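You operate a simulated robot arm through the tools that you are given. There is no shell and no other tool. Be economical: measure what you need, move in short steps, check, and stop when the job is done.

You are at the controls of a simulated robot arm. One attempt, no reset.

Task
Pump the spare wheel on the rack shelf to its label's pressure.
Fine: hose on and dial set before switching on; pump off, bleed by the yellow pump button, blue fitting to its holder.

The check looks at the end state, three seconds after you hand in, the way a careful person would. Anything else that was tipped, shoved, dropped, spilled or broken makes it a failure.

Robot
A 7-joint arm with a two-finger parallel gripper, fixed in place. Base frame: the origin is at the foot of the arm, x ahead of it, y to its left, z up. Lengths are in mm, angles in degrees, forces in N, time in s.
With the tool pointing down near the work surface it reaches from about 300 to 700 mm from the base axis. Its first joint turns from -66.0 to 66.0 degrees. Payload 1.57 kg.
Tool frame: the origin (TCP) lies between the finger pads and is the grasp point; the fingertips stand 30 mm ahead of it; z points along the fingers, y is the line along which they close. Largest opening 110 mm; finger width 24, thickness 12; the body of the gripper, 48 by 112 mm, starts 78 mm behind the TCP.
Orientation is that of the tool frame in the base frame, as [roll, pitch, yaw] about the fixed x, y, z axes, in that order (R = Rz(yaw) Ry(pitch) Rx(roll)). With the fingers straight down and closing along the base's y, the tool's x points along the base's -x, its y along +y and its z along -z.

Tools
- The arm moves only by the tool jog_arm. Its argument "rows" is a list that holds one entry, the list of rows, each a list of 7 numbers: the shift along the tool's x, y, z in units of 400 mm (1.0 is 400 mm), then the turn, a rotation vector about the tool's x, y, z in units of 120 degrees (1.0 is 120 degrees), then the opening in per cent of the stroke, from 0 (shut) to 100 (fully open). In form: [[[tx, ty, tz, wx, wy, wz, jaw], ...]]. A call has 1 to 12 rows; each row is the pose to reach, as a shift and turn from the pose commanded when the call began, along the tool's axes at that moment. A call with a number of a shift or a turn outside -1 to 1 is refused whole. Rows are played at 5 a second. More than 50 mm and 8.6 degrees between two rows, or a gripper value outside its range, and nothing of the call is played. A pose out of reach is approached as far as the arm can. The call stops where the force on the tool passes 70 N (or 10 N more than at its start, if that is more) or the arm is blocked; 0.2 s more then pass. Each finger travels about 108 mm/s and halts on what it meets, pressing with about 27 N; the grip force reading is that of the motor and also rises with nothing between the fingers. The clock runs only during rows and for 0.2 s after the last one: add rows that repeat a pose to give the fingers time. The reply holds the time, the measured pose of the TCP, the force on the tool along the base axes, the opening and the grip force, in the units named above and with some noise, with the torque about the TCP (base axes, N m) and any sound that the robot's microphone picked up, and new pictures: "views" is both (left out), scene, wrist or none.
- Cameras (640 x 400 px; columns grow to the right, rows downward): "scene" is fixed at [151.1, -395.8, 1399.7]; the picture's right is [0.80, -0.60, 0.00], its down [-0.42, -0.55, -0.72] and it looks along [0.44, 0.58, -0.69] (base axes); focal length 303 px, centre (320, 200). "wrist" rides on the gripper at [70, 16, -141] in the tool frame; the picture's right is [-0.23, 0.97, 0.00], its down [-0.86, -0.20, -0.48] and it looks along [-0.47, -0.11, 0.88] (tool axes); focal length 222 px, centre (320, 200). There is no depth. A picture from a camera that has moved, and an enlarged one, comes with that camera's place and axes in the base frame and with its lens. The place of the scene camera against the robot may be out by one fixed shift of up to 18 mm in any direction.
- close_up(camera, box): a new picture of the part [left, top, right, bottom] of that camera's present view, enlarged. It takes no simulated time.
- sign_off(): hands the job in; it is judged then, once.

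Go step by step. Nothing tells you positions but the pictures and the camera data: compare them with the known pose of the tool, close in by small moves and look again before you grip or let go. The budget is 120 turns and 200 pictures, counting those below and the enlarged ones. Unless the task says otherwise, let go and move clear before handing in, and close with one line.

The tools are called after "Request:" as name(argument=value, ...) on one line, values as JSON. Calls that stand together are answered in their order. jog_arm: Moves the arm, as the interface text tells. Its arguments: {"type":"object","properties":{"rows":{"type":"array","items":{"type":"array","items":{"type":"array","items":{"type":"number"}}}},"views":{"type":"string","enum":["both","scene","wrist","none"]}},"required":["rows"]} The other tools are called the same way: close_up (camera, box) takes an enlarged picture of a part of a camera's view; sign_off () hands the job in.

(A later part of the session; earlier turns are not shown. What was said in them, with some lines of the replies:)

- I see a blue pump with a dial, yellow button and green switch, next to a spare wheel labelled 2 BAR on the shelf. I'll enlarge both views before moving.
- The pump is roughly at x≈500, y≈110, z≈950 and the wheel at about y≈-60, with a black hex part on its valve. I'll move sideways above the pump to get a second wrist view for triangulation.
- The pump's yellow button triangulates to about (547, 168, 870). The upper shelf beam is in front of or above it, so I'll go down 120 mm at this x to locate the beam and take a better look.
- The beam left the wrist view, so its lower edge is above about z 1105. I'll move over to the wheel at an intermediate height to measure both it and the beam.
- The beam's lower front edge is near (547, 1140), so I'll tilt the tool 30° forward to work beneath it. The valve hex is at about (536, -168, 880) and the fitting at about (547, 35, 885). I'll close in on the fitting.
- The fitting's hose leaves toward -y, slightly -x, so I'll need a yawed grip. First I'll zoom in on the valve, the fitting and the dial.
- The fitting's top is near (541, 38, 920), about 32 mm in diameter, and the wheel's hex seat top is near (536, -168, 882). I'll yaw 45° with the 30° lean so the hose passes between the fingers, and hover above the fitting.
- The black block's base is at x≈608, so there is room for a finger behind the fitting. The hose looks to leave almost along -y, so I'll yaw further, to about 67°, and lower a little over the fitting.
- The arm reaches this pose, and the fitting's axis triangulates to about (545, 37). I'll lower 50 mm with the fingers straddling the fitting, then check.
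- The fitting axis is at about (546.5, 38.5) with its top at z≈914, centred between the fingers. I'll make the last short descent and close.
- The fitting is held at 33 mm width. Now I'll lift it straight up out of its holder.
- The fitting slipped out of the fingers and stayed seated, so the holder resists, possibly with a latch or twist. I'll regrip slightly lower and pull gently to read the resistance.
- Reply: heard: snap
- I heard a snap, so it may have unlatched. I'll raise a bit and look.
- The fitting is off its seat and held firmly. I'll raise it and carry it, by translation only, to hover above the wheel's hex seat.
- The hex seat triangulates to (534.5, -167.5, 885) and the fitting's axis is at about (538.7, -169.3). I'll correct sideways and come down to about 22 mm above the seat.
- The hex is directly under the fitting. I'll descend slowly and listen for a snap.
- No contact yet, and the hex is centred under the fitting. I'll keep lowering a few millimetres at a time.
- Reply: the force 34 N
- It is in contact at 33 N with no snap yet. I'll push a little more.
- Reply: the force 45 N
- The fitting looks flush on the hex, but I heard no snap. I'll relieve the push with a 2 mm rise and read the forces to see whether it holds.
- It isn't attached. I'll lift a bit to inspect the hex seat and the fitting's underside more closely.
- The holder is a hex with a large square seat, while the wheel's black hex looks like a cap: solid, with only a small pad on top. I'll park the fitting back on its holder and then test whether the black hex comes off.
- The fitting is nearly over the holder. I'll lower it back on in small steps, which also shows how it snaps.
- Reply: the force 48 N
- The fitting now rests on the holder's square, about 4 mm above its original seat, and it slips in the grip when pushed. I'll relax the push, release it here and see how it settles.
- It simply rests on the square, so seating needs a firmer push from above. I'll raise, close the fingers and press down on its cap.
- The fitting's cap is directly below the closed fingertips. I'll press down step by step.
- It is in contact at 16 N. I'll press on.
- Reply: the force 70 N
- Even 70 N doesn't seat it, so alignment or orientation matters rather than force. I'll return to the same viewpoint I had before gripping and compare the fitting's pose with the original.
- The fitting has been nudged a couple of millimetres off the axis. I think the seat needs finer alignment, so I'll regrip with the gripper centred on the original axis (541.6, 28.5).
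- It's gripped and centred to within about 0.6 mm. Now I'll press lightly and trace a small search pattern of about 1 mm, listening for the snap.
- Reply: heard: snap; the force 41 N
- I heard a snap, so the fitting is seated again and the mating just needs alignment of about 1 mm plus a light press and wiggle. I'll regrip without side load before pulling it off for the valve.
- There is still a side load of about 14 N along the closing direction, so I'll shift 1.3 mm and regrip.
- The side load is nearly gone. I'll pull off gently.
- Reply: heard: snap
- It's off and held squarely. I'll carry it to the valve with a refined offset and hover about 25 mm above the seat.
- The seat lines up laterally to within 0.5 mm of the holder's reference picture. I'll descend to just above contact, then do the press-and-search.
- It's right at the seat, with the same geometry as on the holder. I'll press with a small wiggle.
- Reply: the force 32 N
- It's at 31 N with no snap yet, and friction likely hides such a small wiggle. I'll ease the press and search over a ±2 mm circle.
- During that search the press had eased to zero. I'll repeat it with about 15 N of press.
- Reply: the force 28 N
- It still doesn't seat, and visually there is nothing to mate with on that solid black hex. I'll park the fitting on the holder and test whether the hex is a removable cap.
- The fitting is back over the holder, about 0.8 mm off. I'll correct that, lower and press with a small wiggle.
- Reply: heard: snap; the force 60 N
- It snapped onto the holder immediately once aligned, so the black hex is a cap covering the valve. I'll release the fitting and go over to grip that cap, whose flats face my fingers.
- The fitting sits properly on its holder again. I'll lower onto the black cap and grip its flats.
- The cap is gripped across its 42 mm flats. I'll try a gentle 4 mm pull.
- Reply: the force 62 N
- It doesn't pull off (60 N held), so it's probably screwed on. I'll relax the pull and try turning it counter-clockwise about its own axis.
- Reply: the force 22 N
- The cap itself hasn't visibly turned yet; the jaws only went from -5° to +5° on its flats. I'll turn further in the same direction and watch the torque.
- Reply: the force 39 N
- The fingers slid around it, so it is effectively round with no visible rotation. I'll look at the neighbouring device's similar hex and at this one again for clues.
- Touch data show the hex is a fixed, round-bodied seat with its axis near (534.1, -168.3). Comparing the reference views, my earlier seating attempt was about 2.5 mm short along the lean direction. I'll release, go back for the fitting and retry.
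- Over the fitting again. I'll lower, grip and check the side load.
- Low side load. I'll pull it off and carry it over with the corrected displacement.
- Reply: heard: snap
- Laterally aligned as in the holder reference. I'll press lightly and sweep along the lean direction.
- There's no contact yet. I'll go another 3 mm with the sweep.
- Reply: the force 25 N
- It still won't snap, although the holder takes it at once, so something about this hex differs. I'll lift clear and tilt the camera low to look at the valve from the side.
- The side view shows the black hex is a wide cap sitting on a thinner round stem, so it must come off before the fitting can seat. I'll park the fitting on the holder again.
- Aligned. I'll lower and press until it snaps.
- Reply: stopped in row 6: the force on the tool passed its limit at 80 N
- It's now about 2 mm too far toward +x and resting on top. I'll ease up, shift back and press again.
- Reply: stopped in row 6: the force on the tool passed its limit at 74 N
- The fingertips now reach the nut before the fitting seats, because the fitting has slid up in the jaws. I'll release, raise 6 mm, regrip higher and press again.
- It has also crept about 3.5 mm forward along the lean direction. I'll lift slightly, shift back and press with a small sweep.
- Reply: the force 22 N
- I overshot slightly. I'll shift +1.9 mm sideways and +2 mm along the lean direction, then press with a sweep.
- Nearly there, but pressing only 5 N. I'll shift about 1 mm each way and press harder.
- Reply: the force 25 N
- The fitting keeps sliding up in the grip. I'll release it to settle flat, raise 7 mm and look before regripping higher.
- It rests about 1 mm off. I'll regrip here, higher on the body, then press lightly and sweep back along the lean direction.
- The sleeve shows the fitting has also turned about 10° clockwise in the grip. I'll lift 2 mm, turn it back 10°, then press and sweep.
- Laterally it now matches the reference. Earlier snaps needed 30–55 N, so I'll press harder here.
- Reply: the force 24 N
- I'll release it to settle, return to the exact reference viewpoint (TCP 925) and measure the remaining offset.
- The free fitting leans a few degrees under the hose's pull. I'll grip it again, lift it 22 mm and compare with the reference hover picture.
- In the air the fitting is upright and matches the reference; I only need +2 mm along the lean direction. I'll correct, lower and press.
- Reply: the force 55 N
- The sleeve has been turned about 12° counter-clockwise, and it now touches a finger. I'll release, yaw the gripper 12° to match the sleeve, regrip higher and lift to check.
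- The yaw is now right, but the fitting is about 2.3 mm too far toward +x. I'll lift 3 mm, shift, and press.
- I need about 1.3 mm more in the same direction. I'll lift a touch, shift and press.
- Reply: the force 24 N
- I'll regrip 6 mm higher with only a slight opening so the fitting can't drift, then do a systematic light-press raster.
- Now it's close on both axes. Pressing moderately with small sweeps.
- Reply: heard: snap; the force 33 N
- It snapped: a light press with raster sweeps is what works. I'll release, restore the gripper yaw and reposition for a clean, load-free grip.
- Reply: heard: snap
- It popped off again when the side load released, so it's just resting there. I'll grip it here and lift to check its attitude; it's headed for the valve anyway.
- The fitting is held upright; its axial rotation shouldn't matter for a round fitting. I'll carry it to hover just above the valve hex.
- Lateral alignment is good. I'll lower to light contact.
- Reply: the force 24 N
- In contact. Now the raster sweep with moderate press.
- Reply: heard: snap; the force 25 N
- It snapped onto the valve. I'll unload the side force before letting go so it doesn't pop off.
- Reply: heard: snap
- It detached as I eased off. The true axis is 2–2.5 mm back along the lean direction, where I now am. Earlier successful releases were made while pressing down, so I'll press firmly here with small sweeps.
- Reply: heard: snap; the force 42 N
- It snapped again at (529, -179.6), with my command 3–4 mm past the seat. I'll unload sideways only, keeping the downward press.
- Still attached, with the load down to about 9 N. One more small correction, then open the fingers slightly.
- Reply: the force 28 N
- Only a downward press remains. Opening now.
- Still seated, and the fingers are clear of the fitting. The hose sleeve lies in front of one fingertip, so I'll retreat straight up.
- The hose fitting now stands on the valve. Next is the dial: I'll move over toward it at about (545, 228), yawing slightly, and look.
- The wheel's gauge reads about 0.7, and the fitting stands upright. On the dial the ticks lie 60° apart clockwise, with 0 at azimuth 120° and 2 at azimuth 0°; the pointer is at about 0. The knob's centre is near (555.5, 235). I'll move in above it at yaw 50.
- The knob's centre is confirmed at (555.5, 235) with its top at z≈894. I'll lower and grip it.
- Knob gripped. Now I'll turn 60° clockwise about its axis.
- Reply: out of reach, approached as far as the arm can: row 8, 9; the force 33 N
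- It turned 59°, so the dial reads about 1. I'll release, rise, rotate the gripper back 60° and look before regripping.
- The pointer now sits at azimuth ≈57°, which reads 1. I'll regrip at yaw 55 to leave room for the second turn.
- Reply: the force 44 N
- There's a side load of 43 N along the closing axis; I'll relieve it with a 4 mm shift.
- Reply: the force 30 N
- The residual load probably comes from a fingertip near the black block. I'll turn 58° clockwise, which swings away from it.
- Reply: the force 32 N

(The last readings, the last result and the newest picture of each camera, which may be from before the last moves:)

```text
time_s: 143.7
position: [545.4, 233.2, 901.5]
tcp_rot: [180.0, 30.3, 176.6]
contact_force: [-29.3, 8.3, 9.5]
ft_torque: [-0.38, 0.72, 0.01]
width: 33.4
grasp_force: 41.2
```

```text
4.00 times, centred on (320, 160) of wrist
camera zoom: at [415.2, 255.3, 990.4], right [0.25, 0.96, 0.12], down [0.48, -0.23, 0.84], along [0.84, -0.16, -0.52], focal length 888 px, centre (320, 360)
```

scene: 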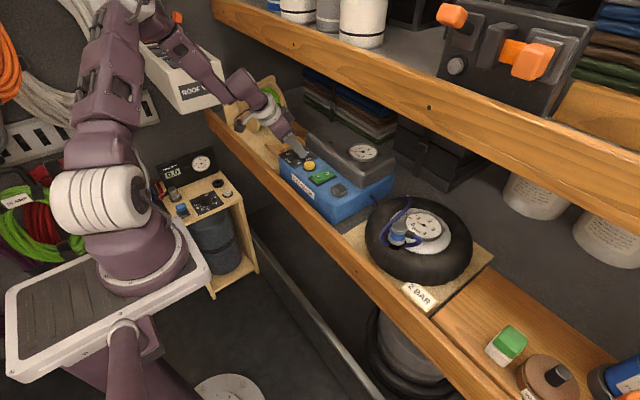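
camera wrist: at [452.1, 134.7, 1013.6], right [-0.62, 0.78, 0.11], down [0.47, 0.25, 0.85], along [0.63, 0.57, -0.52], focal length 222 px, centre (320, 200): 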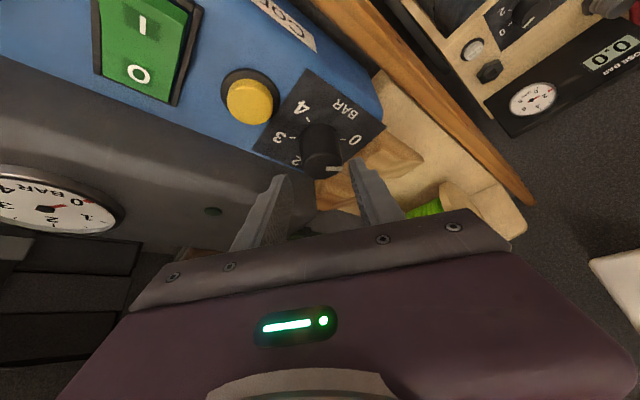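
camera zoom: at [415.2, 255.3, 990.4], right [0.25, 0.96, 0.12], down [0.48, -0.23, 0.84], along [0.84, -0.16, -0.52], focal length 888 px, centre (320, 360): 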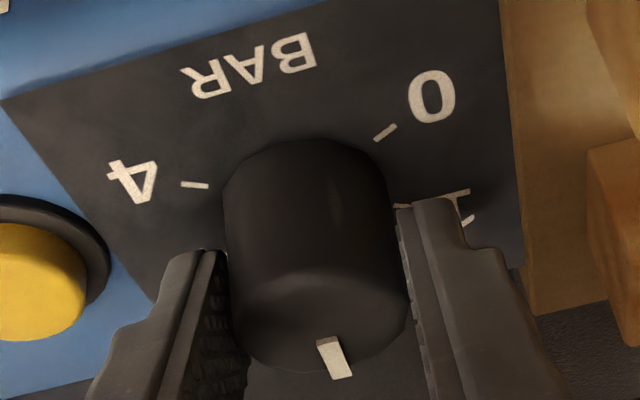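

The pointer is near azimuth -1 to -5°. I'll release, rise and check it against the "2" mark.

Request:
jog_arm(rows=[[[0, 0, 0, 0, 0, 0, 42], [0, 0, 0, 0, 0, 0, 42], [-0.03, 0, -0.052, 0, 0, 0, 42], [-0.07, 0, -0.121, 0, 0, 0, 42], [-0.1, 0, -0.173, 0, 0, 0, 0], [-0.1, 0, -0.173, 0, 0, 0, 0]]], views="none")

Request:
close_up(camera="wrist", box=[230, 60, 390, 160])

Request:
close_up(camera="scene", box=[270, 130, 330, 180])

```text
time_s: 145.1
position: [546.7, 231.2, 983.7]
tcp_rot: [179.9, 30.3, 176.6]
contact_force: [-0.5, 0.7, -0.4]
ft_torque: [0.04, 0.02, -0.02]
width: 0.0
grasp_force: 21.9
```

```text
4.00 times, centred on (310, 110) of wrist
camera zoom: at [414.6, 254.4, 1071.0], right [0.25, 0.96, 0.12], down [0.48, -0.23, 0.85], along [0.84, -0.16, -0.52], focal length 888 px, centre (360, 560)
```

zoom: 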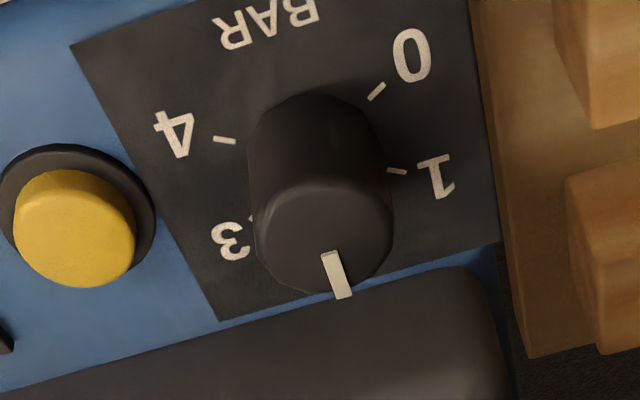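

```text
8.00 times, centred on (300, 155) of scene
camera zoom: at [151.1, -395.8, 1399.7], right [0.8, -0.6, 0.0], down [-0.42, -0.55, -0.72], along [0.44, 0.58, -0.69], focal length 2426 px, centre (480, 560)
```

zoom: 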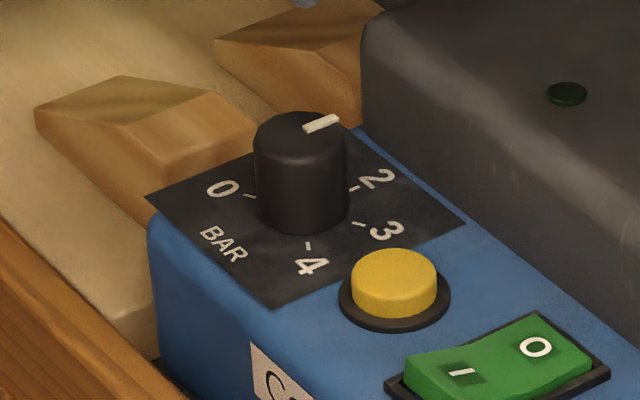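

The pointer sits at about 2.05 bar by measurement, which is on the "2" mark. The turn budget is limited, so next is the switch: I'll move with closed fingers over the "I" end at about (533, 113).

Request:
jog_arm(rows=[[[0.009, -0.1, -0.0049, 0, 0, 0, 0], [0.0175, -0.2, -0.0098, 0, 0, 0, 0], [0.0253, -0.2978, -0.0147, 0, 0, 0, 0], [0.07, -0.2978, 0.0627, 0, 0, 0, 0], [0.1113, -0.2978, 0.1341, 0, 0, 0, 0], [0.1113, -0.2978, 0.1341, 0, 0, 0, 0]]], views="none")

Request:
close_up(camera="wrist", box=[240, 110, 400, 210])

Request:
close_up(camera="scene", box=[290, 150, 350, 200])

```text
time_s: 146.4
position: [531.5, 115.1, 913.6]
tcp_rot: [180.0, 30.3, 176.6]
contact_force: [0.7, -0.7, 0.6]
ft_torque: [-0.01, 0.01, 0.02]
width: 0.2
grasp_force: 21.2
```

```text
4.00 times, centred on (320, 160) of wrist
camera zoom: at [399.7, 138.5, 1002.2], right [0.25, 0.96, 0.12], down [0.48, -0.23, 0.85], along [0.84, -0.16, -0.52], focal length 888 px, centre (320, 360)
```

zoom: 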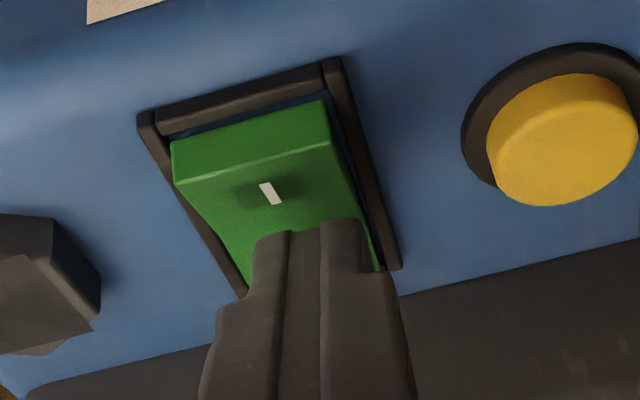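

```text
8.00 times, centred on (320, 175) of scene
camera zoom: at [151.1, -395.8, 1399.7], right [0.8, -0.6, 0.0], down [-0.42, -0.55, -0.72], along [0.44, 0.58, -0.69], focal length 2426 px, centre (320, 400)
```

zoom: 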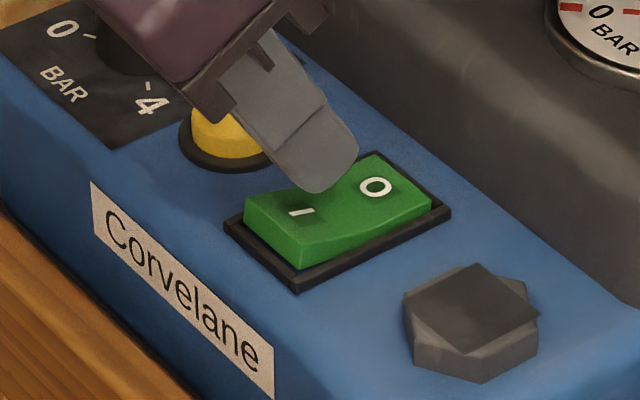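

The "I" mark is at about (535, 107). I'll shift 7 mm and press down on the I end.

Request:
jog_arm(rows=[[[0.0108, -0.0195, -0.0063, 0, 0, 0, 0], [0.0158, -0.0195, 0.0024, 0, 0, 0, 0], [0.0208, -0.0195, 0.011, 0, 0, 0, 0], [0.0245, -0.0195, 0.0175, 0, 0, 0, 0], [0.0283, -0.0195, 0.024, 0, 0, 0, 0], [0.0308, -0.0195, 0.0283, 0, 0, 0, 0]]], views="none")

Request:
close_up(camera="wrist", box=[240, 110, 400, 210])

```text
time_s: 147.5
position: [523.3, 106.2, 905.6]
tcp_rot: [179.8, 30.8, 176.5]
contact_force: [-23.3, 0.1, 37.0]
ft_torque: [0.02, 0.58, 0.02]
width: 0.0
grasp_force: 21.7
stopped in row 5: the force on the tool passed its limit at 83 N (the readings are from after the stop); the commanded pose is now the measured one
```

```text
4.00 times, centred on (320, 160) of wrist
camera zoom: at [392.3, 129.6, 993.0], right [0.25, 0.96, 0.12], down [0.48, -0.23, 0.85], along [0.84, -0.16, -0.52], focal length 888 px, centre (320, 360)
```

zoom: 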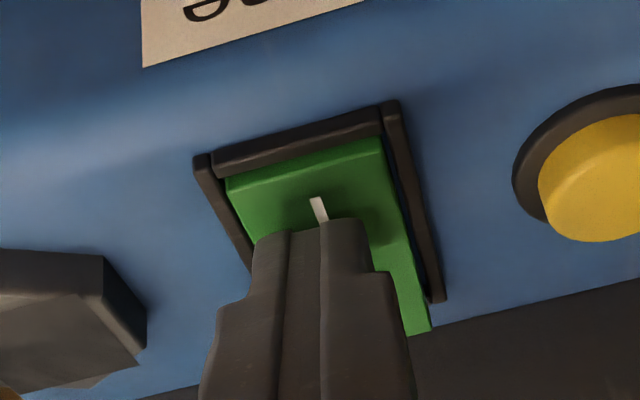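

The I side is pushed in. I'll back off upward and watch the wheel's gauge.

Request:
jog_arm(rows=[[[-0.0125, 0, -0.0217, 0, 0, 0, 0], [-0.03, 0, -0.052, 0, 0, 0, 0], [-0.03, 0, -0.052, 0, 0, 0, 0], [-0.03, 0, -0.052, 0, 0, 0, 0], [-0.03, 0, -0.052, 0, 0, 0, 0]]], views="none")

Request:
close_up(camera="scene", box=[300, 130, 460, 260])

```text
time_s: 148.7
position: [524.7, 106.5, 928.3]
tcp_rot: [179.8, 30.7, 176.7]
contact_force: [0.2, 0.5, 0.2]
ft_torque: [0.02, 0.02, 0.01]
width: 0.0
grasp_force: 21.3
```

```text
3.08 times, centred on (380, 195) of scene
camera zoom: at [151.1, -395.8, 1399.7], right [0.8, -0.6, 0.0], down [-0.42, -0.55, -0.72], along [0.44, 0.58, -0.69], focal length 933 px, centre (135, 215)
```

zoom: 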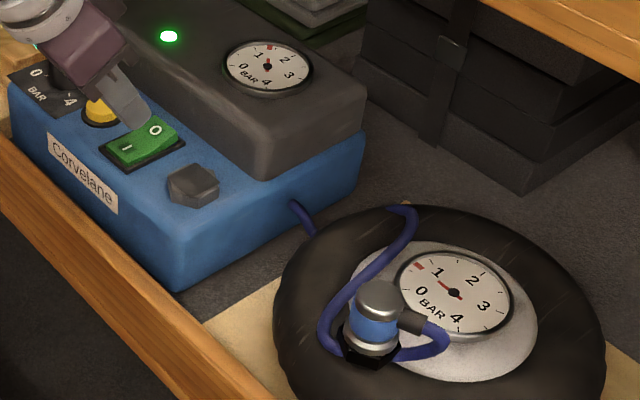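

The pump's green lamp is lit. I'll wait while moving above the "O" end, then read the gauge.

Request:
jog_arm(rows=[[[-0.0368, 0, 0.0213, 0, 0, 0, 0], [-0.0736, 0, 0.0425, 0, 0, 0, 0], [-0.0736, 0, 0.0425, 0, 0, 0, 0], [-0.0736, 0, 0.0425, 0, 0, 0, 0], [-0.0736, 0, 0.0425, 0, 0, 0, 0], [-0.0736, 0, 0.0425, 0, 0, 0, 0], [-0.0736, 0, 0.0425, 0, 0, 0, 0], [-0.0736, 0, 0.0425, 0, 0, 0, 0], [-0.0736, 0, 0.0425, 0, 0, 0, 0], [-0.0736, 0, 0.0425, 0, 0, 0, 0], [-0.0736, 0, 0.0425, 0, 0, 0, 0], [-0.0736, 0, 0.0425, 0, 0, 0, 0]]], views="none")

Request:
close_up(camera="scene", box=[340, 130, 460, 250])

Request:
close_up(camera="wrist", box=[240, 110, 400, 210])

```text
time_s: 151.3
position: [559.2, 104.9, 929.6]
tcp_rot: [179.7, 30.9, 176.6]
contact_force: [-0.3, 0.1, -0.7]
ft_torque: [-0.01, -0.01, 0.05]
width: 0.0
grasp_force: 20.7
```

```text
3.33 times, centred on (400, 190) of scene
camera zoom: at [151.1, -395.8, 1399.7], right [0.8, -0.6, 0.0], down [-0.42, -0.55, -0.72], along [0.44, 0.58, -0.69], focal length 1011 px, centre (53, 233)
```

zoom: 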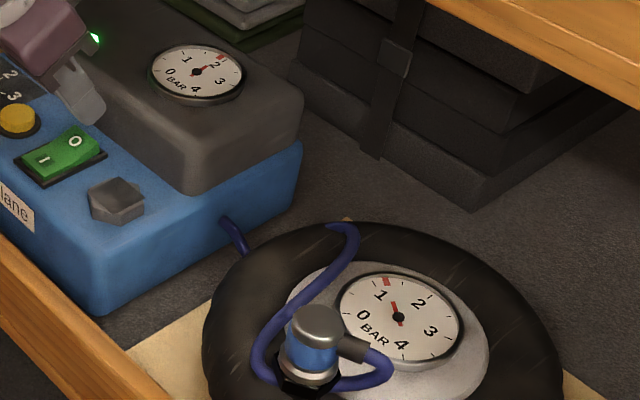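

```text
4.00 times, centred on (320, 160) of wrist
camera zoom: at [427.3, 127.7, 1016.4], right [0.25, 0.96, 0.12], down [0.48, -0.23, 0.85], along [0.84, -0.16, -0.52], focal length 888 px, centre (320, 360)
```

zoom: 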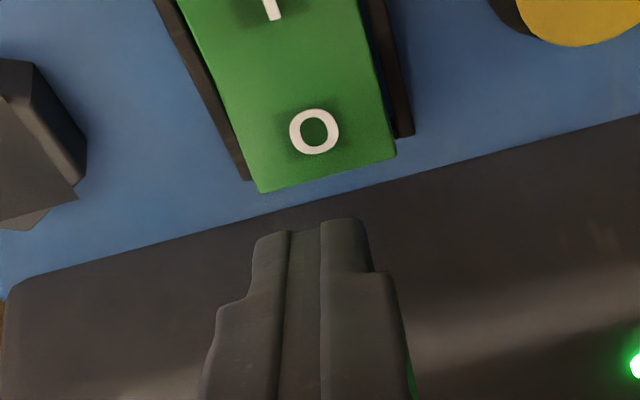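

The wheel is climbing (about 1.3) and the pump gauge nears 2. Waiting on.

Request:
jog_arm(rows=[[[0, 0, 0, 0, 0, 0, 0], [0, 0, 0, 0, 0, 0, 0], [0, 0, 0, 0, 0, 0, 0], [0, 0, 0, 0, 0, 0, 0], [0, 0, 0, 0, 0, 0, 0], [0, 0, 0, 0, 0, 0, 0], [0, 0, 0, 0, 0, 0, 0], [0, 0, 0, 0, 0, 0, 0], [0, 0, 0, 0, 0, 0, 0], [0, 0, 0, 0, 0, 0, 0], [0, 0, 0, 0, 0, 0, 0], [0, 0, 0, 0, 0, 0, 0]]], views="none")

Request:
jog_arm(rows=[[[0, 0, 0, 0, 0, 0, 0], [0, 0, 0, 0, 0, 0, 0], [0, 0, 0, 0, 0, 0, 0], [0, 0, 0, 0, 0, 0, 0], [0, 0, 0, 0, 0, 0, 0], [0, 0, 0, 0, 0, 0, 0], [0, 0, 0, 0, 0, 0, 0], [0, 0, 0, 0, 0, 0, 0], [0, 0, 0, 0, 0, 0, 0], [0, 0, 0, 0, 0, 0, 0], [0, 0, 0, 0, 0, 0, 0], [0, 0, 0, 0, 0, 0, 0]]], views="none")

Request:
close_up(camera="scene", box=[340, 130, 460, 250])

```text
time_s: 153.9
position: [559.7, 105.1, 929.6]
tcp_rot: [179.7, 30.8, 176.6]
contact_force: [0.9, -0.3, 0.8]
ft_torque: [-0.01, -0.02, 0.02]
width: 0.1
grasp_force: 21.6
```

```text
time_s: 156.5
position: [559.7, 105.3, 930.0]
tcp_rot: [179.8, 30.8, 176.6]
contact_force: [0.3, -0.2, 0.2]
ft_torque: [0.0, 0.0, -0.05]
width: 0.1
grasp_force: 21.0
```

```text
3.33 times, centred on (400, 190) of scene
camera zoom: at [151.1, -395.8, 1399.7], right [0.8, -0.6, 0.0], down [-0.42, -0.55, -0.72], along [0.44, 0.58, -0.69], focal length 1011 px, centre (53, 233)
```

zoom: 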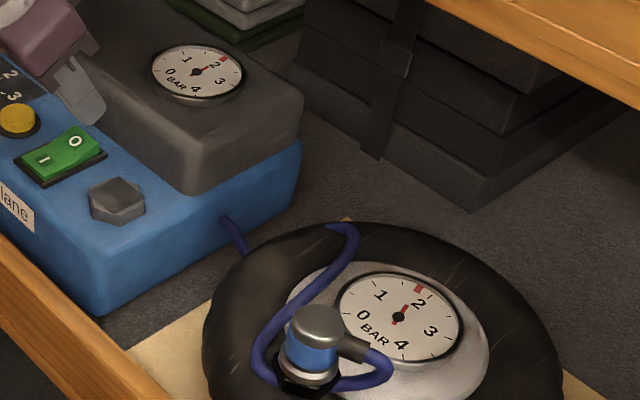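

The wheel is near 1.8. I'll wait a bit more and read closely.

Request:
jog_arm(rows=[[[0, 0, 0, 0, 0, 0, 0], [0, 0, 0, 0, 0, 0, 0], [0, 0, 0, 0, 0, 0, 0], [0, 0, 0, 0, 0, 0, 0], [0, 0, 0, 0, 0, 0, 0], [0, 0, 0, 0, 0, 0, 0], [0, 0, 0, 0, 0, 0, 0], [0, 0, 0, 0, 0, 0, 0], [0, 0, 0, 0, 0, 0, 0], [0, 0, 0, 0, 0, 0, 0], [0, 0, 0, 0, 0, 0, 0], [0, 0, 0, 0, 0, 0, 0]]], views="none")

Request:
jog_arm(rows=[[[0, 0, 0, 0, 0, 0, 0], [0, 0, 0, 0, 0, 0, 0], [0, 0, 0, 0, 0, 0, 0], [0, 0, 0, 0, 0, 0, 0], [0, 0, 0, 0, 0, 0, 0], [0, 0, 0, 0, 0, 0, 0], [0, 0, 0, 0, 0, 0, 0], [0, 0, 0, 0, 0, 0, 0], [0, 0, 0, 0, 0, 0, 0], [0, 0, 0, 0, 0, 0, 0], [0, 0, 0, 0, 0, 0, 0], [0, 0, 0, 0, 0, 0, 0]]], views="none")

Request:
close_up(camera="scene", box=[390, 200, 450, 250])

Request:
close_up(camera="scene", box=[335, 130, 395, 180])

```text
time_s: 159.1
position: [558.5, 105.3, 929.8]
tcp_rot: [179.8, 30.8, 176.6]
contact_force: [-0.5, 0.6, 0.0]
ft_torque: [0.06, -0.02, -0.02]
width: 0.1
grasp_force: 21.3
```

```text
time_s: 161.7
position: [558.8, 105.8, 929.2]
tcp_rot: [179.9, 30.8, 176.6]
contact_force: [0.3, -0.2, -0.2]
ft_torque: [-0.02, 0.02, 0.01]
width: 0.0
grasp_force: 21.3
```

```text
8.00 times, centred on (420, 225) of scene
camera zoom: at [151.1, -395.8, 1399.7], right [0.8, -0.6, 0.0], down [-0.42, -0.55, -0.72], along [0.44, 0.58, -0.69], focal length 2426 px, centre (-480, 0)
```

zoom: 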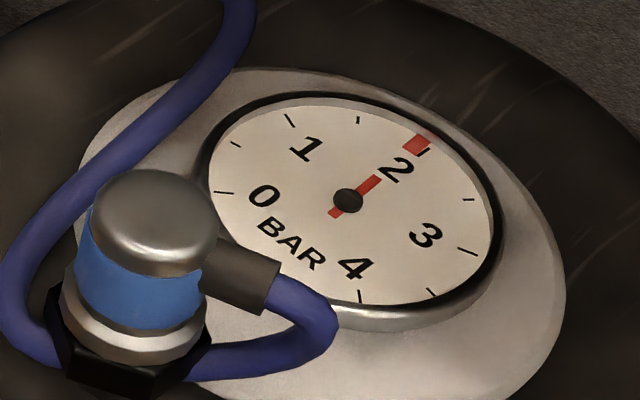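

```text
8.00 times, centred on (365, 155) of scene
camera zoom: at [151.1, -395.8, 1399.7], right [0.8, -0.6, 0.0], down [-0.42, -0.55, -0.72], along [0.44, 0.58, -0.69], focal length 2426 px, centre (-40, 560)
```

zoom: 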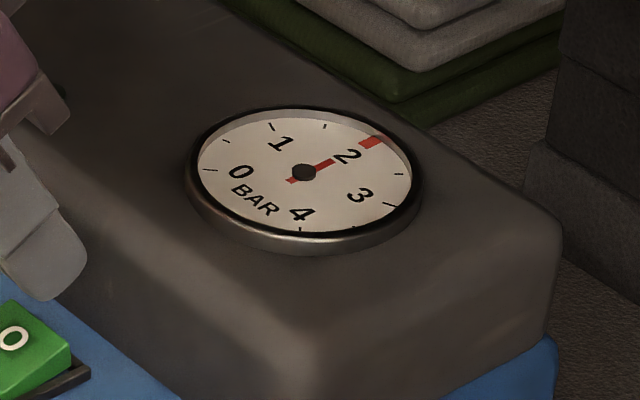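

The wheel reads essentially 2. Now I'll press the "O" end to switch off.

Request:
jog_arm(rows=[[[0.0125, 0.0075, 0.0217, 0, 0, 0, 0], [0.0188, 0.0075, 0.0325, 0, 0, 0, 0], [0.0225, 0.0075, 0.039, 0, 0, 0, 0], [0.0263, 0.0075, 0.0455, 0, 0, 0, 0], [0.03, 0.0075, 0.052, 0, 0, 0, 0], [0.0338, 0.0075, 0.0585, 0, 0, 0, 0]]], views="none")

Request:
close_up(camera="scene", box=[290, 130, 350, 190])

```text
time_s: 163.1
position: [562.4, 107.2, 904.7]
tcp_rot: [179.6, 31.3, 176.5]
contact_force: [-15.1, -2.5, 65.3]
ft_torque: [-0.1, 0.15, 0.08]
width: 0.0
grasp_force: 21.3
```

```text
6.67 times, centred on (320, 160) of scene
camera zoom: at [149.5, -396.1, 1399.9], right [0.8, -0.6, 0.0], down [-0.42, -0.55, -0.72], along [0.44, 0.58, -0.69], focal length 2022 px, centre (320, 467)
```

zoom: 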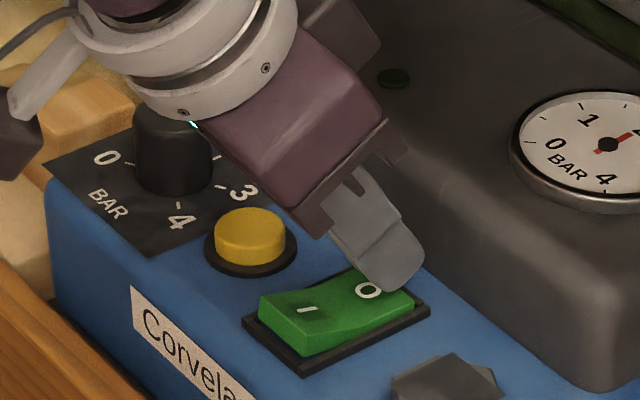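

The lamp is off. Next I'll bleed by pressing and holding the yellow button at about (546, 168).

Request:
jog_arm(rows=[[[-0.0188, 0, -0.0325, 0, 0, 0, 0], [-0.0375, 0, -0.065, 0, 0, 0, 0], [-0.012, 0.0734, -0.08, 0, 0, 0, 0], [0.0135, 0.1468, -0.0945, 0, 0, 0, 0], [0.041, 0.1468, -0.0469, 0, 0, 0, 0], [0.0485, 0.1468, -0.0339, 0, 0, 0, 0], [0.051, 0.1468, -0.0296, 0, 0, 0, 0], [0.0535, 0.1468, -0.0253, 0, 0, 0, 0], [0.0535, 0.1468, -0.0253, 0, 0, 0, 0], [0.0535, 0.1468, -0.0253, 0, 0, 0, 0], [0.0535, 0.1468, -0.0253, 0, 0, 0, 0], [0.0535, 0.1468, -0.0253, 0, 0, 0, 0]]], views="none")

Request:
close_up(camera="scene", box=[290, 130, 450, 250])

```text
time_s: 165.7
position: [537.0, 168.5, 901.2]
tcp_rot: [179.7, 30.9, 176.6]
contact_force: [-1.2, 8.4, 19.4]
ft_torque: [0.23, -0.05, 0.06]
width: 0.0
grasp_force: 21.5
heard: click
```

```text
3.33 times, centred on (370, 190) of scene
camera zoom: at [150.7, -395.7, 1399.8], right [0.8, -0.6, 0.0], down [-0.42, -0.55, -0.72], along [0.44, 0.58, -0.69], focal length 1011 px, centre (153, 233)
```

zoom: 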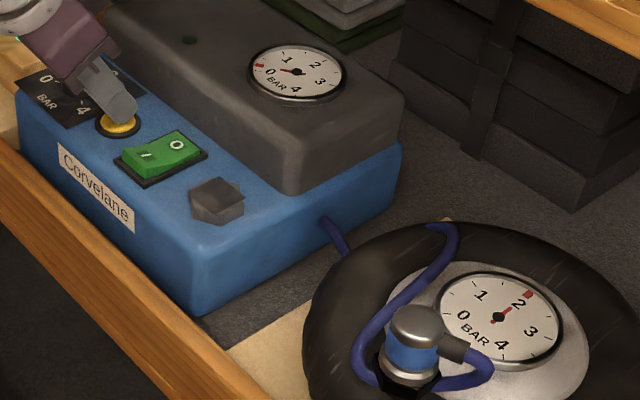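

I heard a click; the pump gauge is dropping while the wheel holds at 2. I'll hold a bit longer, then rise.

Request:
jog_arm(rows=[[[0, 0, 0, 0, 0, 0, 0], [0, 0, 0, 0, 0, 0, 0], [0, 0, 0, 0, 0, 0, 0], [0, 0, 0, 0, 0, 0, 0], [0, 0, 0, 0, 0, 0, 0], [0, 0, 0, 0, 0, 0, 0], [-0.025, 0, -0.0433, 0, 0, 0, 0], [-0.05, 0, -0.0866, 0, 0, 0, 0], [-0.105, 0, -0.182, 0, 0, 0, 50]]], views="none")

Request:
close_up(camera="scene", box=[340, 130, 460, 250])

```text
time_s: 167.7
position: [535.2, 169.1, 983.6]
tcp_rot: [179.8, 30.6, 176.6]
contact_force: [-0.5, -0.6, 0.6]
ft_torque: [0.0, 0.0, 0.03]
width: 55.0
grasp_force: 0.0
```

```text
3.33 times, centred on (400, 190) of scene
camera zoom: at [151.1, -395.8, 1399.7], right [0.8, -0.6, 0.0], down [-0.42, -0.55, -0.72], along [0.44, 0.58, -0.69], focal length 1011 px, centre (53, 233)
```

zoom: 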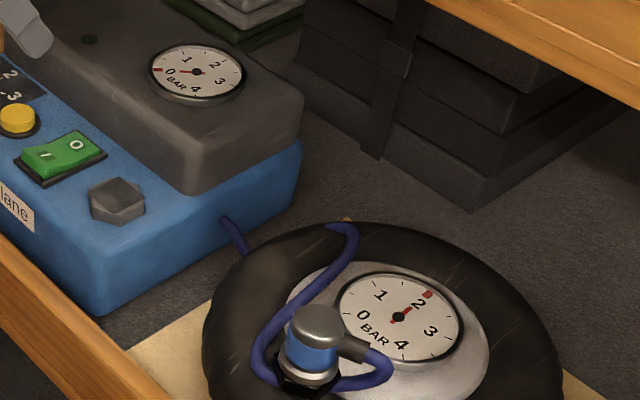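

The pump is bled to 0 and the wheel reads 2. Now I'll go for the fitting. Its sleeve points toward +x/-y, so I'll approach at yaw -45.

Request:
jog_arm(rows=[[[-0.0036, -0.1033, 0.0016, 0.0217, 0, 0.0375, 50], [-0.0072, -0.2066, 0.0032, 0.0433, 0, 0.075, 50], [-0.0109, -0.3099, 0.0048, 0.065, 0, 0.1126, 50], [-0.0145, -0.4132, 0.0064, 0.0867, 0, 0.1501, 50], [-0.0181, -0.5164, 0.008, 0.1083, 0, 0.1876, 50], [-0.0218, -0.6197, 0.0096, 0.13, 0, 0.2251, 50], [-0.0254, -0.723, 0.0112, 0.1516, 0, 0.2627, 50], [-0.029, -0.8263, 0.0128, 0.1733, 0, 0.3002, 50], [-0.029, -0.8263, 0.0128, 0.1733, 0, 0.3002, 50]]], views="wrist")

Request:
close_up(camera="wrist", box=[240, 90, 400, 190])

```text
time_s: 169.7
position: [532.4, -163.0, 985.5]
tcp_rot: [179.2, 30.4, 134.7]
contact_force: [0.2, 0.4, 0.0]
ft_torque: [0.01, 0.01, 0.01]
width: 55.2
grasp_force: 0.1
camera wrist: at [449.1, -61.9, 1073.3], right [0.83, 0.55, 0.13], down [0.2, -0.5, 0.84], along [0.53, -0.67, -0.52], focal length 222 px, centre (320, 200)
```

wrist: 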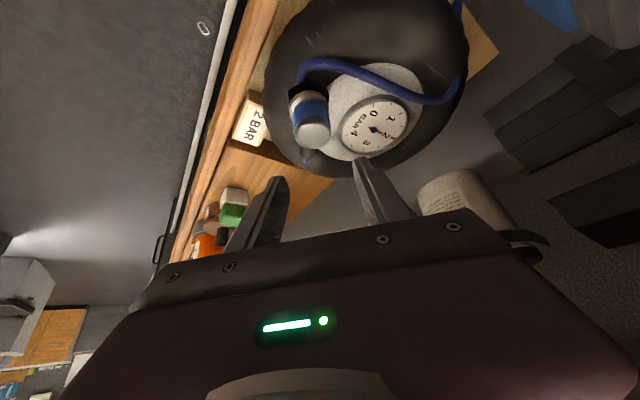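

```text
4.00 times, centred on (320, 140) of wrist
camera zoom: at [449.1, -61.9, 1073.3], right [0.83, 0.55, 0.13], down [0.2, -0.5, 0.84], along [0.53, -0.67, -0.52], focal length 888 px, centre (320, 440)
```

zoom: 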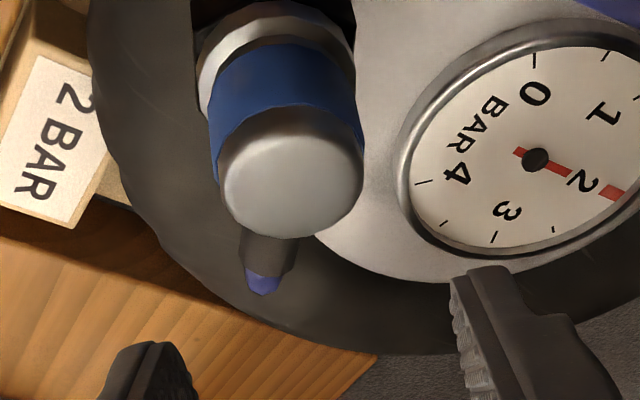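

The sleeve is on the far side, so the fingers straddle the fitting cleanly. I'll descend, correct 1–2 mm and grip.

Request:
jog_arm(rows=[[[0.0285, -0.0035, 0.0451, 0, 0, 0, 50], [0.057, -0.0035, 0.0903, 0, 0, 0, 50], [0.0854, -0.0035, 0.1354, 0, 0, 0, 50], [0.0854, -0.0035, 0.1354, 0, 0, 0, 50], [0.0854, -0.0035, 0.1354, 0, 0, 0, 32], [0.0854, -0.0035, 0.1354, 0, 0, 0, 0], [0.0854, -0.0035, 0.1354, 0, 0, 0, 0], [0.0854, -0.0035, 0.1354, 0, 0, 0, 0]]], views="none")

Request:
close_up(camera="wrist", box=[240, 110, 400, 210])

```text
time_s: 171.5
position: [527.7, -164.9, 922.7]
tcp_rot: [179.2, 30.5, 134.6]
contact_force: [-1.1, -1.2, 5.0]
ft_torque: [-0.06, 0.01, -0.02]
width: 32.6
grasp_force: 26.8
heard: snap
```

```text
4.00 times, centred on (320, 160) of wrist
camera zoom: at [445.8, -61.3, 1009.8], right [0.83, 0.55, 0.12], down [0.2, -0.5, 0.84], along [0.52, -0.67, -0.52], focal length 888 px, centre (320, 360)
```

zoom: 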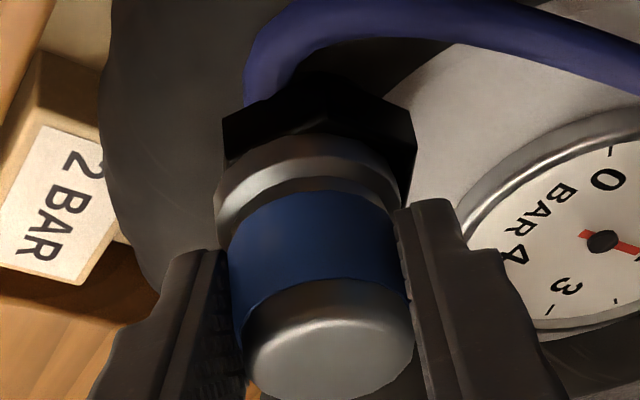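

It came off as I gripped, and it's held. I'll lift and carry it to hover over the holder.

Request:
jog_arm(rows=[[[-0.0375, 0, -0.065, 0, 0, 0, 0], [-0.075, 0, -0.13, 0, 0, 0, 0], [-0.0247, 0.0653, -0.159, 0, 0, 0, 0], [0.0256, 0.1306, -0.1881, 0, 0, 0, 0], [0.0759, 0.1959, -0.2171, 0, 0, 0, 0], [0.1262, 0.2611, -0.2462, 0, 0, 0, 0], [0.1765, 0.3264, -0.2752, 0, 0, 0, 0], [0.2268, 0.3917, -0.3043, 0, 0, 0, 0], [0.2568, 0.3917, -0.2524, 0, 0, 0, 0], [0.2868, 0.3917, -0.2004, 0, 0, 0, 0], [0.2868, 0.3917, -0.2004, 0, 0, 0, 0]]], views="none")

Request:
close_up(camera="wrist", box=[240, 110, 400, 210])

```text
time_s: 173.9
position: [542.9, 46.1, 932.6]
tcp_rot: [179.3, 30.5, 134.7]
contact_force: [0.1, 0.2, -1.0]
ft_torque: [0.01, -0.01, 0.01]
width: 30.6
grasp_force: 27.0
```

```text
4.00 times, centred on (320, 160) of wrist
camera zoom: at [459.4, 150.1, 1020.2], right [0.83, 0.55, 0.13], down [0.2, -0.5, 0.84], along [0.53, -0.67, -0.52], focal length 888 px, centre (320, 360)
```

zoom: 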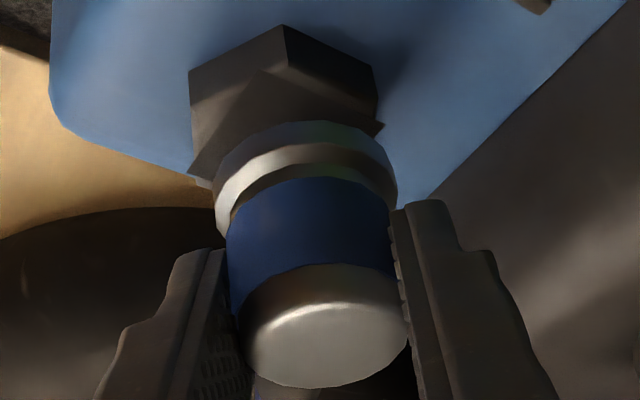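

It's about 1.8 mm off sideways. I'll correct, lower and run the light-press raster that worked before.

Request:
jog_arm(rows=[[[0.0062, -0.0045, 0.0108, 0, 0, 0, 0], [0.01, -0.0045, 0.0173, 0, 0, 0, 0], [0.0125, -0.0045, 0.0217, 0, 0, 0, 0], [0.0103, -0.0045, 0.023, 0, 0, 0, 0], [0.0103, -0.0015, 0.023, 0, 0, 0, 0], [0.0125, -0.0015, 0.0217, 0, 0, 0, 0], [0.0151, -0.0015, 0.0202, 0, 0, 0, 0], [0.0151, -0.0075, 0.0202, 0, 0, 0, 0], [0.0125, -0.0075, 0.0217, 0, 0, 0, 0], [0.0103, -0.0075, 0.023, 0, 0, 0, 0], [0.0103, -0.0045, 0.023, 0, 0, 0, 0], [0.0138, -0.0045, 0.0238, 0, 0, 0, 0]]], views="none")

Request:
close_up(camera="wrist", box=[240, 110, 400, 210])

```text
time_s: 176.5
position: [539.6, 46.2, 922.4]
tcp_rot: [179.2, 30.6, 134.6]
contact_force: [-0.3, 0.4, -1.3]
ft_torque: [0.02, -0.03, 0.04]
width: 30.8
grasp_force: 27.1
```

```text
4.00 times, centred on (320, 160) of wrist
camera zoom: at [456.9, 149.3, 1010.0], right [0.83, 0.55, 0.13], down [0.2, -0.5, 0.84], along [0.53, -0.67, -0.52], focal length 888 px, centre (320, 360)
```

zoom: 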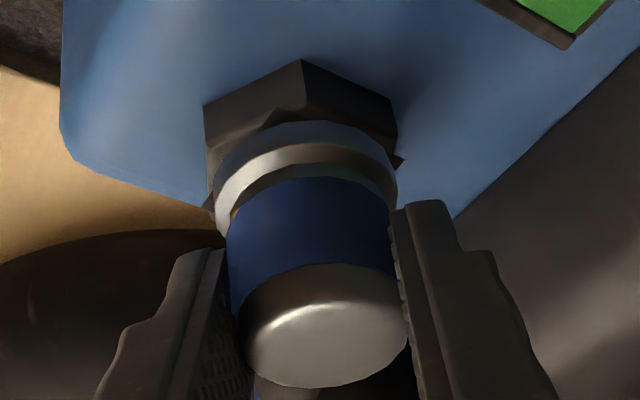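

No contact yet, and alignment is within about 1 mm. I'll go 3–5 mm lower with the raster.

Request:
jog_arm(rows=[[[0.0025, 0.0022, 0.0043, 0, 0, 0, 0], [0.0044, 0.0022, 0.0076, 0, 0, 0, 0], [0.0024, 0.0022, 0.0102, 0, 0, 0, 0], [0.0024, 0.0052, 0.0102, 0, 0, 0, 0], [0.005, 0.0052, 0.0087, 0, 0, 0, 0], [0.0076, 0.0052, 0.0072, 0, 0, 0, 0], [0.0076, 0.0022, 0.0072, 0, 0, 0, 0], [0.0076, -0.0008, 0.0072, 0, 0, 0, 0], [0.005, -0.0008, 0.0087, 0, 0, 0, 0], [0.0024, -0.0008, 0.0102, 0, 0, 0, 0], [0.0024, 0.0022, 0.0102, 0, 0, 0, 0], [0.0056, 0.0022, 0.0097, 0, 0, 0, 0]]], views="none")

Request:
close_up(camera="wrist", box=[240, 110, 400, 210])

```text
time_s: 179.1
position: [541.1, 46.7, 918.4]
tcp_rot: [179.2, 30.4, 134.7]
contact_force: [0.0, 1.3, -0.4]
ft_torque: [0.01, -0.02, 0.01]
width: 30.6
grasp_force: 27.7
```

```text
4.00 times, centred on (320, 160) of wrist
camera zoom: at [457.7, 150.0, 1005.5], right [0.83, 0.55, 0.13], down [0.2, -0.5, 0.84], along [0.53, -0.67, -0.52], focal length 888 px, centre (320, 360)
```

zoom: 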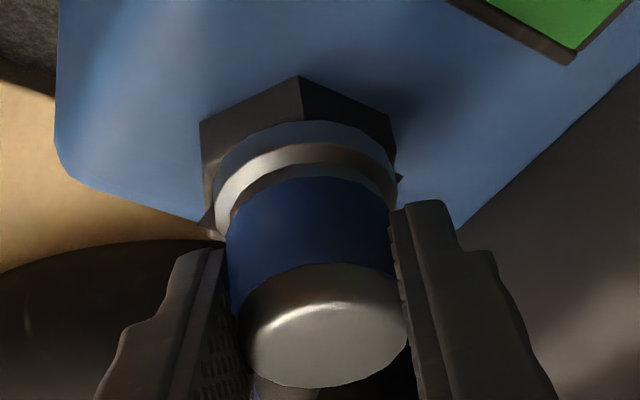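

It's aligned but still just above contact. I'll continue 2–5 mm down with the raster.

Request:
jog_arm(rows=[[[0.0025, 0, 0.0043, 0, 0, 0, 0], [0.0038, 0, 0.0065, 0, 0, 0, 0], [0.005, 0, 0.0087, 0, 0, 0, 0], [0.0024, 0, 0.0102, 0, 0, 0, 0], [0.0024, 0.003, 0.0102, 0, 0, 0, 0], [0.005, 0.003, 0.0087, 0, 0, 0, 0], [0.0076, 0.003, 0.0072, 0, 0, 0, 0], [0.0076, -0.003, 0.0072, 0, 0, 0, 0], [0.005, -0.003, 0.0087, 0, 0, 0, 0], [0.0024, -0.003, 0.0102, 0, 0, 0, 0], [-0.0002, 0, 0.0117, 0, 0, 0, 0], [0.0056, 0, 0.0097, 0, 0, 0, 0]]], views="none")

Request:
close_up(camera="wrist", box=[240, 110, 400, 210])

```text
time_s: 180.4
position: [542.5, 45.3, 916.6]
tcp_rot: [179.1, 30.7, 134.7]
contact_force: [-1.6, 0.5, 15.9]
ft_torque: [-0.23, 0.17, -0.03]
width: 31.1
grasp_force: 26.9
stopped in row 6: the force on the tool passed its limit at 82 N (the readings are from after the stop); the commanded pose is now the measured one
```

```text
4.00 times, centred on (320, 160) of wrist
camera zoom: at [459.8, 149.0, 1003.5], right [0.82, 0.55, 0.13], down [0.2, -0.5, 0.84], along [0.53, -0.67, -0.52], focal length 888 px, centre (320, 360)
```

zoom: 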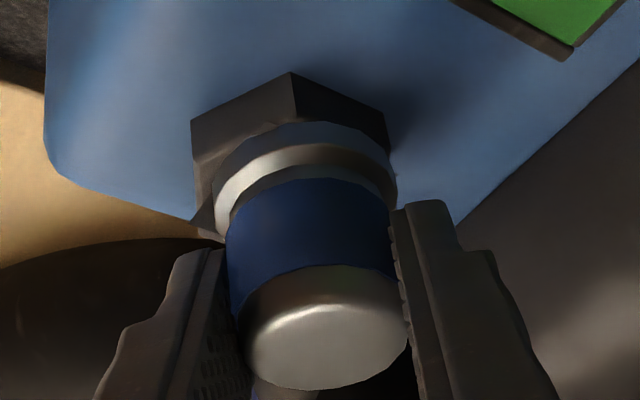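

The view shows the fitting sitting about 6–8 mm short along the tool's lean direction. I'll lift, shift it +6 mm and raster again with light press.

Request:
jog_arm(rows=[[[-0.005, 0, -0.0087, 0, 0, 0, 0], [-0.018, -0.0037, -0.0012, 0, 0, 0, 0], [-0.0142, -0.0037, 0.0053, 0, 0, 0, 0], [-0.0124, -0.0037, 0.0085, 0, 0, 0, 0], [-0.0156, -0.0037, 0.0104, 0, 0, 0, 0], [-0.0156, -0.0012, 0.0104, 0, 0, 0, 0], [-0.0124, -0.0012, 0.0085, 0, 0, 0, 0], [-0.0092, -0.0012, 0.0066, 0, 0, 0, 0], [-0.0092, -0.0062, 0.0066, 0, 0, 0, 0], [-0.0124, -0.0062, 0.0085, 0, 0, 0, 0], [-0.0156, -0.0062, 0.0104, 0, 0, 0, 0], [-0.0124, -0.0037, 0.0085, 0, 0, 0, 0]]], views="none")

Request:
close_up(camera="wrist", box=[240, 110, 400, 210])

Request:
close_up(camera="scene", box=[310, 160, 370, 210])

```text
time_s: 183.0
position: [545.1, 41.3, 915.5]
tcp_rot: [179.0, 30.7, 134.6]
contact_force: [4.9, 12.4, 46.7]
ft_torque: [0.0, 0.12, 0.0]
width: 30.5
grasp_force: 26.8
```

```text
4.00 times, centred on (320, 160) of wrist
camera zoom: at [462.1, 144.2, 1003.5], right [0.82, 0.55, 0.13], down [0.2, -0.5, 0.84], along [0.53, -0.67, -0.52], focal length 888 px, centre (320, 360)
```

zoom: 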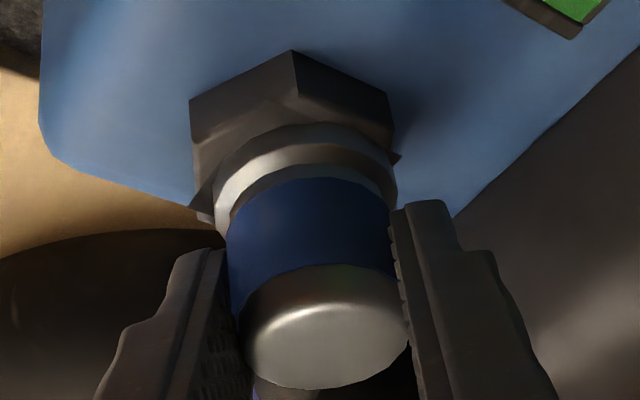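

```text
8.00 times, centred on (340, 185) of scene
camera zoom: at [150.4, -395.5, 1399.9], right [0.8, -0.6, 0.0], down [-0.42, -0.55, -0.72], along [0.44, 0.58, -0.69], focal length 2426 px, centre (160, 320)
```

zoom: 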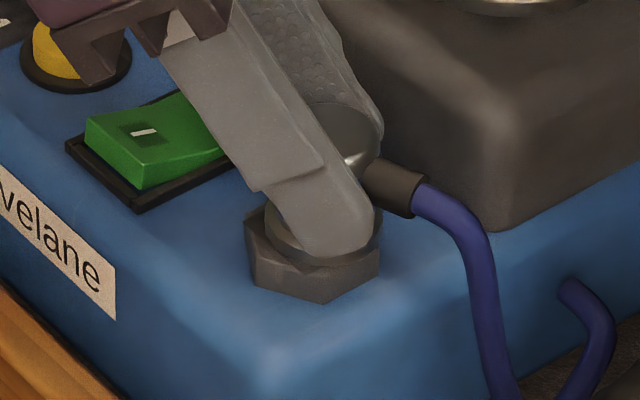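

The scene view suggests it is now about 2.5 mm too far along the lean and 1 mm off sideways. I'll ease the press and raster back over that region.

Request:
jog_arm(rows=[[[-0.0025, 0, -0.0043, 0, 0, 0, 0], [0.0008, -0.0012, -0.0062, 0, 0, 0, 0], [0.0008, -0.005, -0.0062, 0, 0, 0, 0], [0.0029, -0.005, -0.0074, 0, 0, 0, 0], [0.0029, 0.0012, -0.0074, 0, 0, 0, 0], [0.0051, 0.0012, -0.0087, 0, 0, 0, 0], [0.0051, -0.005, -0.0087, 0, 0, 0, 0], [0.0073, -0.005, -0.0099, 0, 0, 0, 0], [0.0073, 0.0012, -0.0099, 0, 0, 0, 0], [0.0048, -0.0025, -0.0042, 0, 0, 0, 0], [0.0027, -0.0025, -0.003, 0, 0, 0, 0], [0.0059, -0.0025, -0.0049, 0, 0, 0, 0]]], views="none")

Request:
close_up(camera="wrist", box=[240, 110, 400, 210])

Request:
close_up(camera="scene", box=[310, 160, 370, 210])

```text
time_s: 185.3
position: [542.4, 42.7, 917.2]
tcp_rot: [179.1, 30.4, 134.7]
contact_force: [-16.8, 7.4, 26.6]
ft_torque: [-0.58, 0.86, -0.21]
width: 30.7
grasp_force: 27.2
heard: snap
stopped in row 11: the force on the tool passed its limit at 74 N (the readings are from after the stop); the commanded pose is now the measured one
```

```text
4.00 times, centred on (320, 160) of wrist
camera zoom: at [459.5, 145.5, 1004.7], right [0.82, 0.55, 0.13], down [0.2, -0.5, 0.84], along [0.53, -0.67, -0.52], focal length 888 px, centre (320, 360)
```

zoom: 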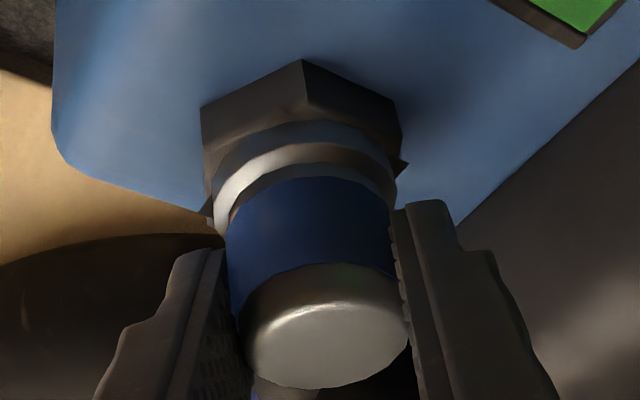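

```text
8.00 times, centred on (340, 185) of scene
camera zoom: at [150.3, -395.6, 1399.9], right [0.8, -0.6, 0.0], down [-0.42, -0.55, -0.72], along [0.44, 0.58, -0.69], focal length 2426 px, centre (160, 320)
```

zoom: 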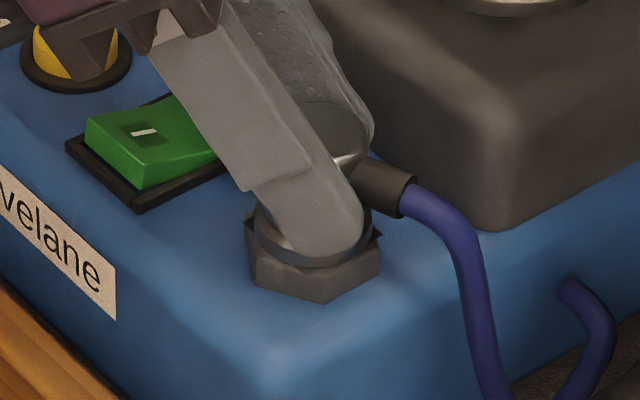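

It snapped onto the holder. I'll unload the side force, keeping the press, before letting go.

Request:
jog_arm(rows=[[[0.0017, -0.0009, -0.001, 0, 0, 0, 0], [0.0037, -0.0018, -0.0017, 0, 0, 0, 0], [0.0037, -0.0018, -0.0017, 0, 0, 0, 0]]], views="none")

```text
time_s: 186.1
position: [542.4, 43.5, 916.4]
tcp_rot: [178.9, 30.5, 134.6]
contact_force: [-8.2, 3.4, 37.0]
ft_torque: [-0.45, 1.13, -0.04]
width: 30.9
grasp_force: 27.7
```

Attached, with the side load down to 8 N. One more small correction, then open gently.

Request:
jog_arm(rows=[[[0.0022, -0.001, -0.0014, 0, 0, 0, 0], [0.0022, -0.001, -0.0014, 0, 0, 0, 0], [0.0022, -0.001, -0.0014, 0, 0, 0, 30], [0.0022, -0.001, -0.0014, 0, 0, 0, 33], [0.0022, -0.001, -0.0014, 0, 0, 0, 40], [0.0022, -0.001, -0.0014, 0, 0, 0, 45], [0.0022, -0.001, -0.0014, 0, 0, 0, 45]]], views="none")

Request:
close_up(camera="wrist", box=[240, 110, 400, 210])

```text
time_s: 187.7
position: [541.9, 42.8, 915.4]
tcp_rot: [179.2, 30.5, 134.7]
contact_force: [-0.7, -0.3, -0.3]
ft_torque: [0.04, 0.01, -0.05]
width: 49.5
grasp_force: 0.1
```

```text
4.00 times, centred on (320, 160) of wrist
camera zoom: at [457.8, 146.4, 1003.7], right [0.82, 0.55, 0.13], down [0.2, -0.5, 0.84], along [0.53, -0.67, -0.52], focal length 888 px, centre (320, 360)
```

zoom: 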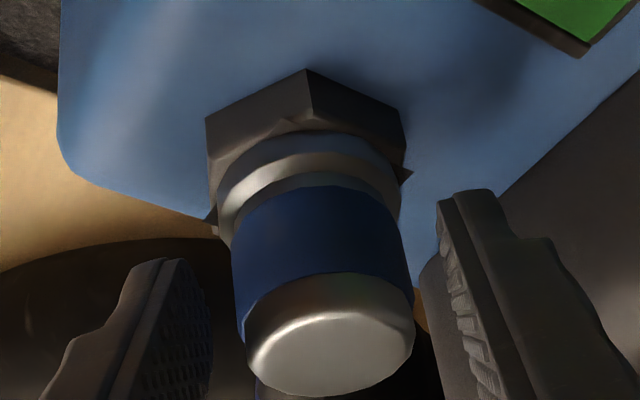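

Released with no detach sound, and the fitting stands upright. I'll retreat straight up and check everything.

Request:
jog_arm(rows=[[[-0.0125, 0, -0.0217, 0, 0, 0, 48], [-0.0375, 0, -0.065, 0, 0, 0, 50], [-0.075, 0, -0.13, 0, 0, 0, 50], [-0.1125, 0, -0.195, 0, 0, 0, 50], [-0.0692, 0, -0.22, 0, 0, 0, 50], [-0.0692, 0, -0.22, 0, 0, 0, 50]]], views="scene")

Request:
close_up(camera="scene", box=[270, 130, 470, 280])

Request:
close_up(camera="wrist", box=[220, 40, 420, 190])

```text
time_s: 189.1
position: [523.0, 58.5, 1008.1]
tcp_rot: [179.0, 30.4, 134.7]
contact_force: [-0.3, -0.4, -0.2]
ft_torque: [0.03, 0.0, 0.0]
width: 54.9
grasp_force: 0.0
```

scene: 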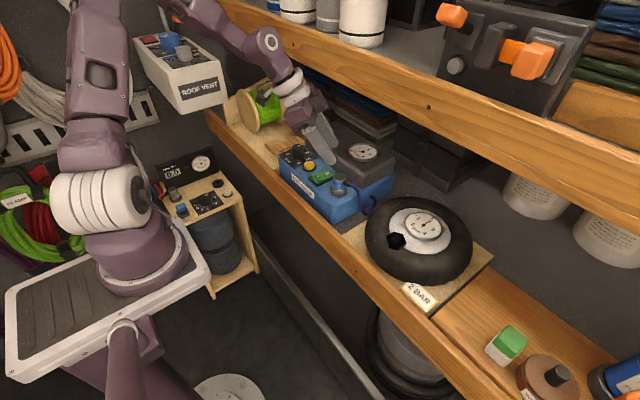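

```text
2.67 times, centred on (370, 205) of scene
camera zoom: at [151.1, -395.8, 1399.7], right [0.8, -0.6, 0.0], down [-0.42, -0.55, -0.72], along [0.44, 0.58, -0.69], focal length 809 px, centre (187, 187)
```

zoom: 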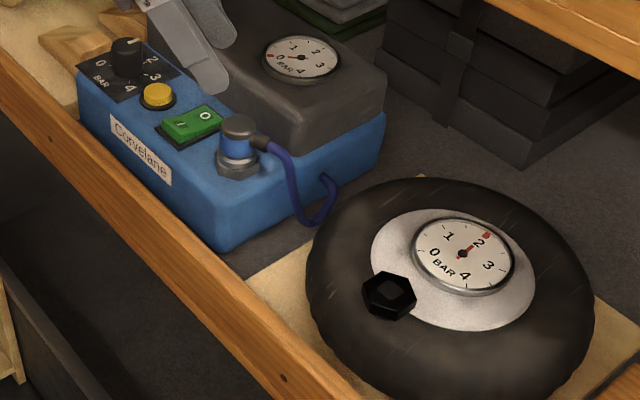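

```text
2.67 times, centred on (320, 115) of wrist
camera zoom: at [440.4, 161.5, 1095.0], right [0.82, 0.55, 0.13], down [0.2, -0.5, 0.84], along [0.53, -0.67, -0.52], focal length 592 px, centre (320, 427)
```

zoom: 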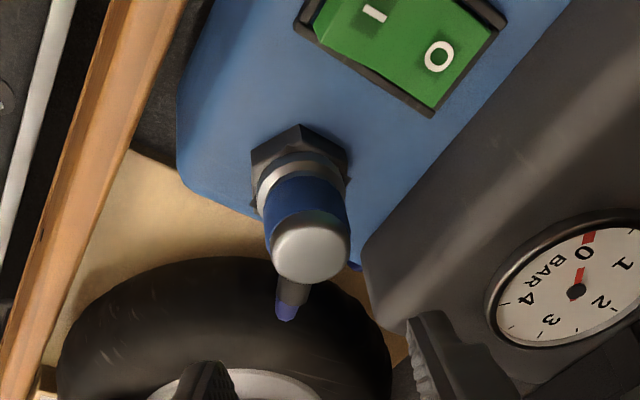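

The wheel reads 2 bar, the pump is off and bled to 0, and the blue fitting is upright in its holder with the arm clear. Handing in.

Request:
sign_off()

```text
The job is handed in.
```

The spare wheel's gauge reads about 2 bar to match its label. The pump is off and bled to 0, and the blue fitting is back in its holder.
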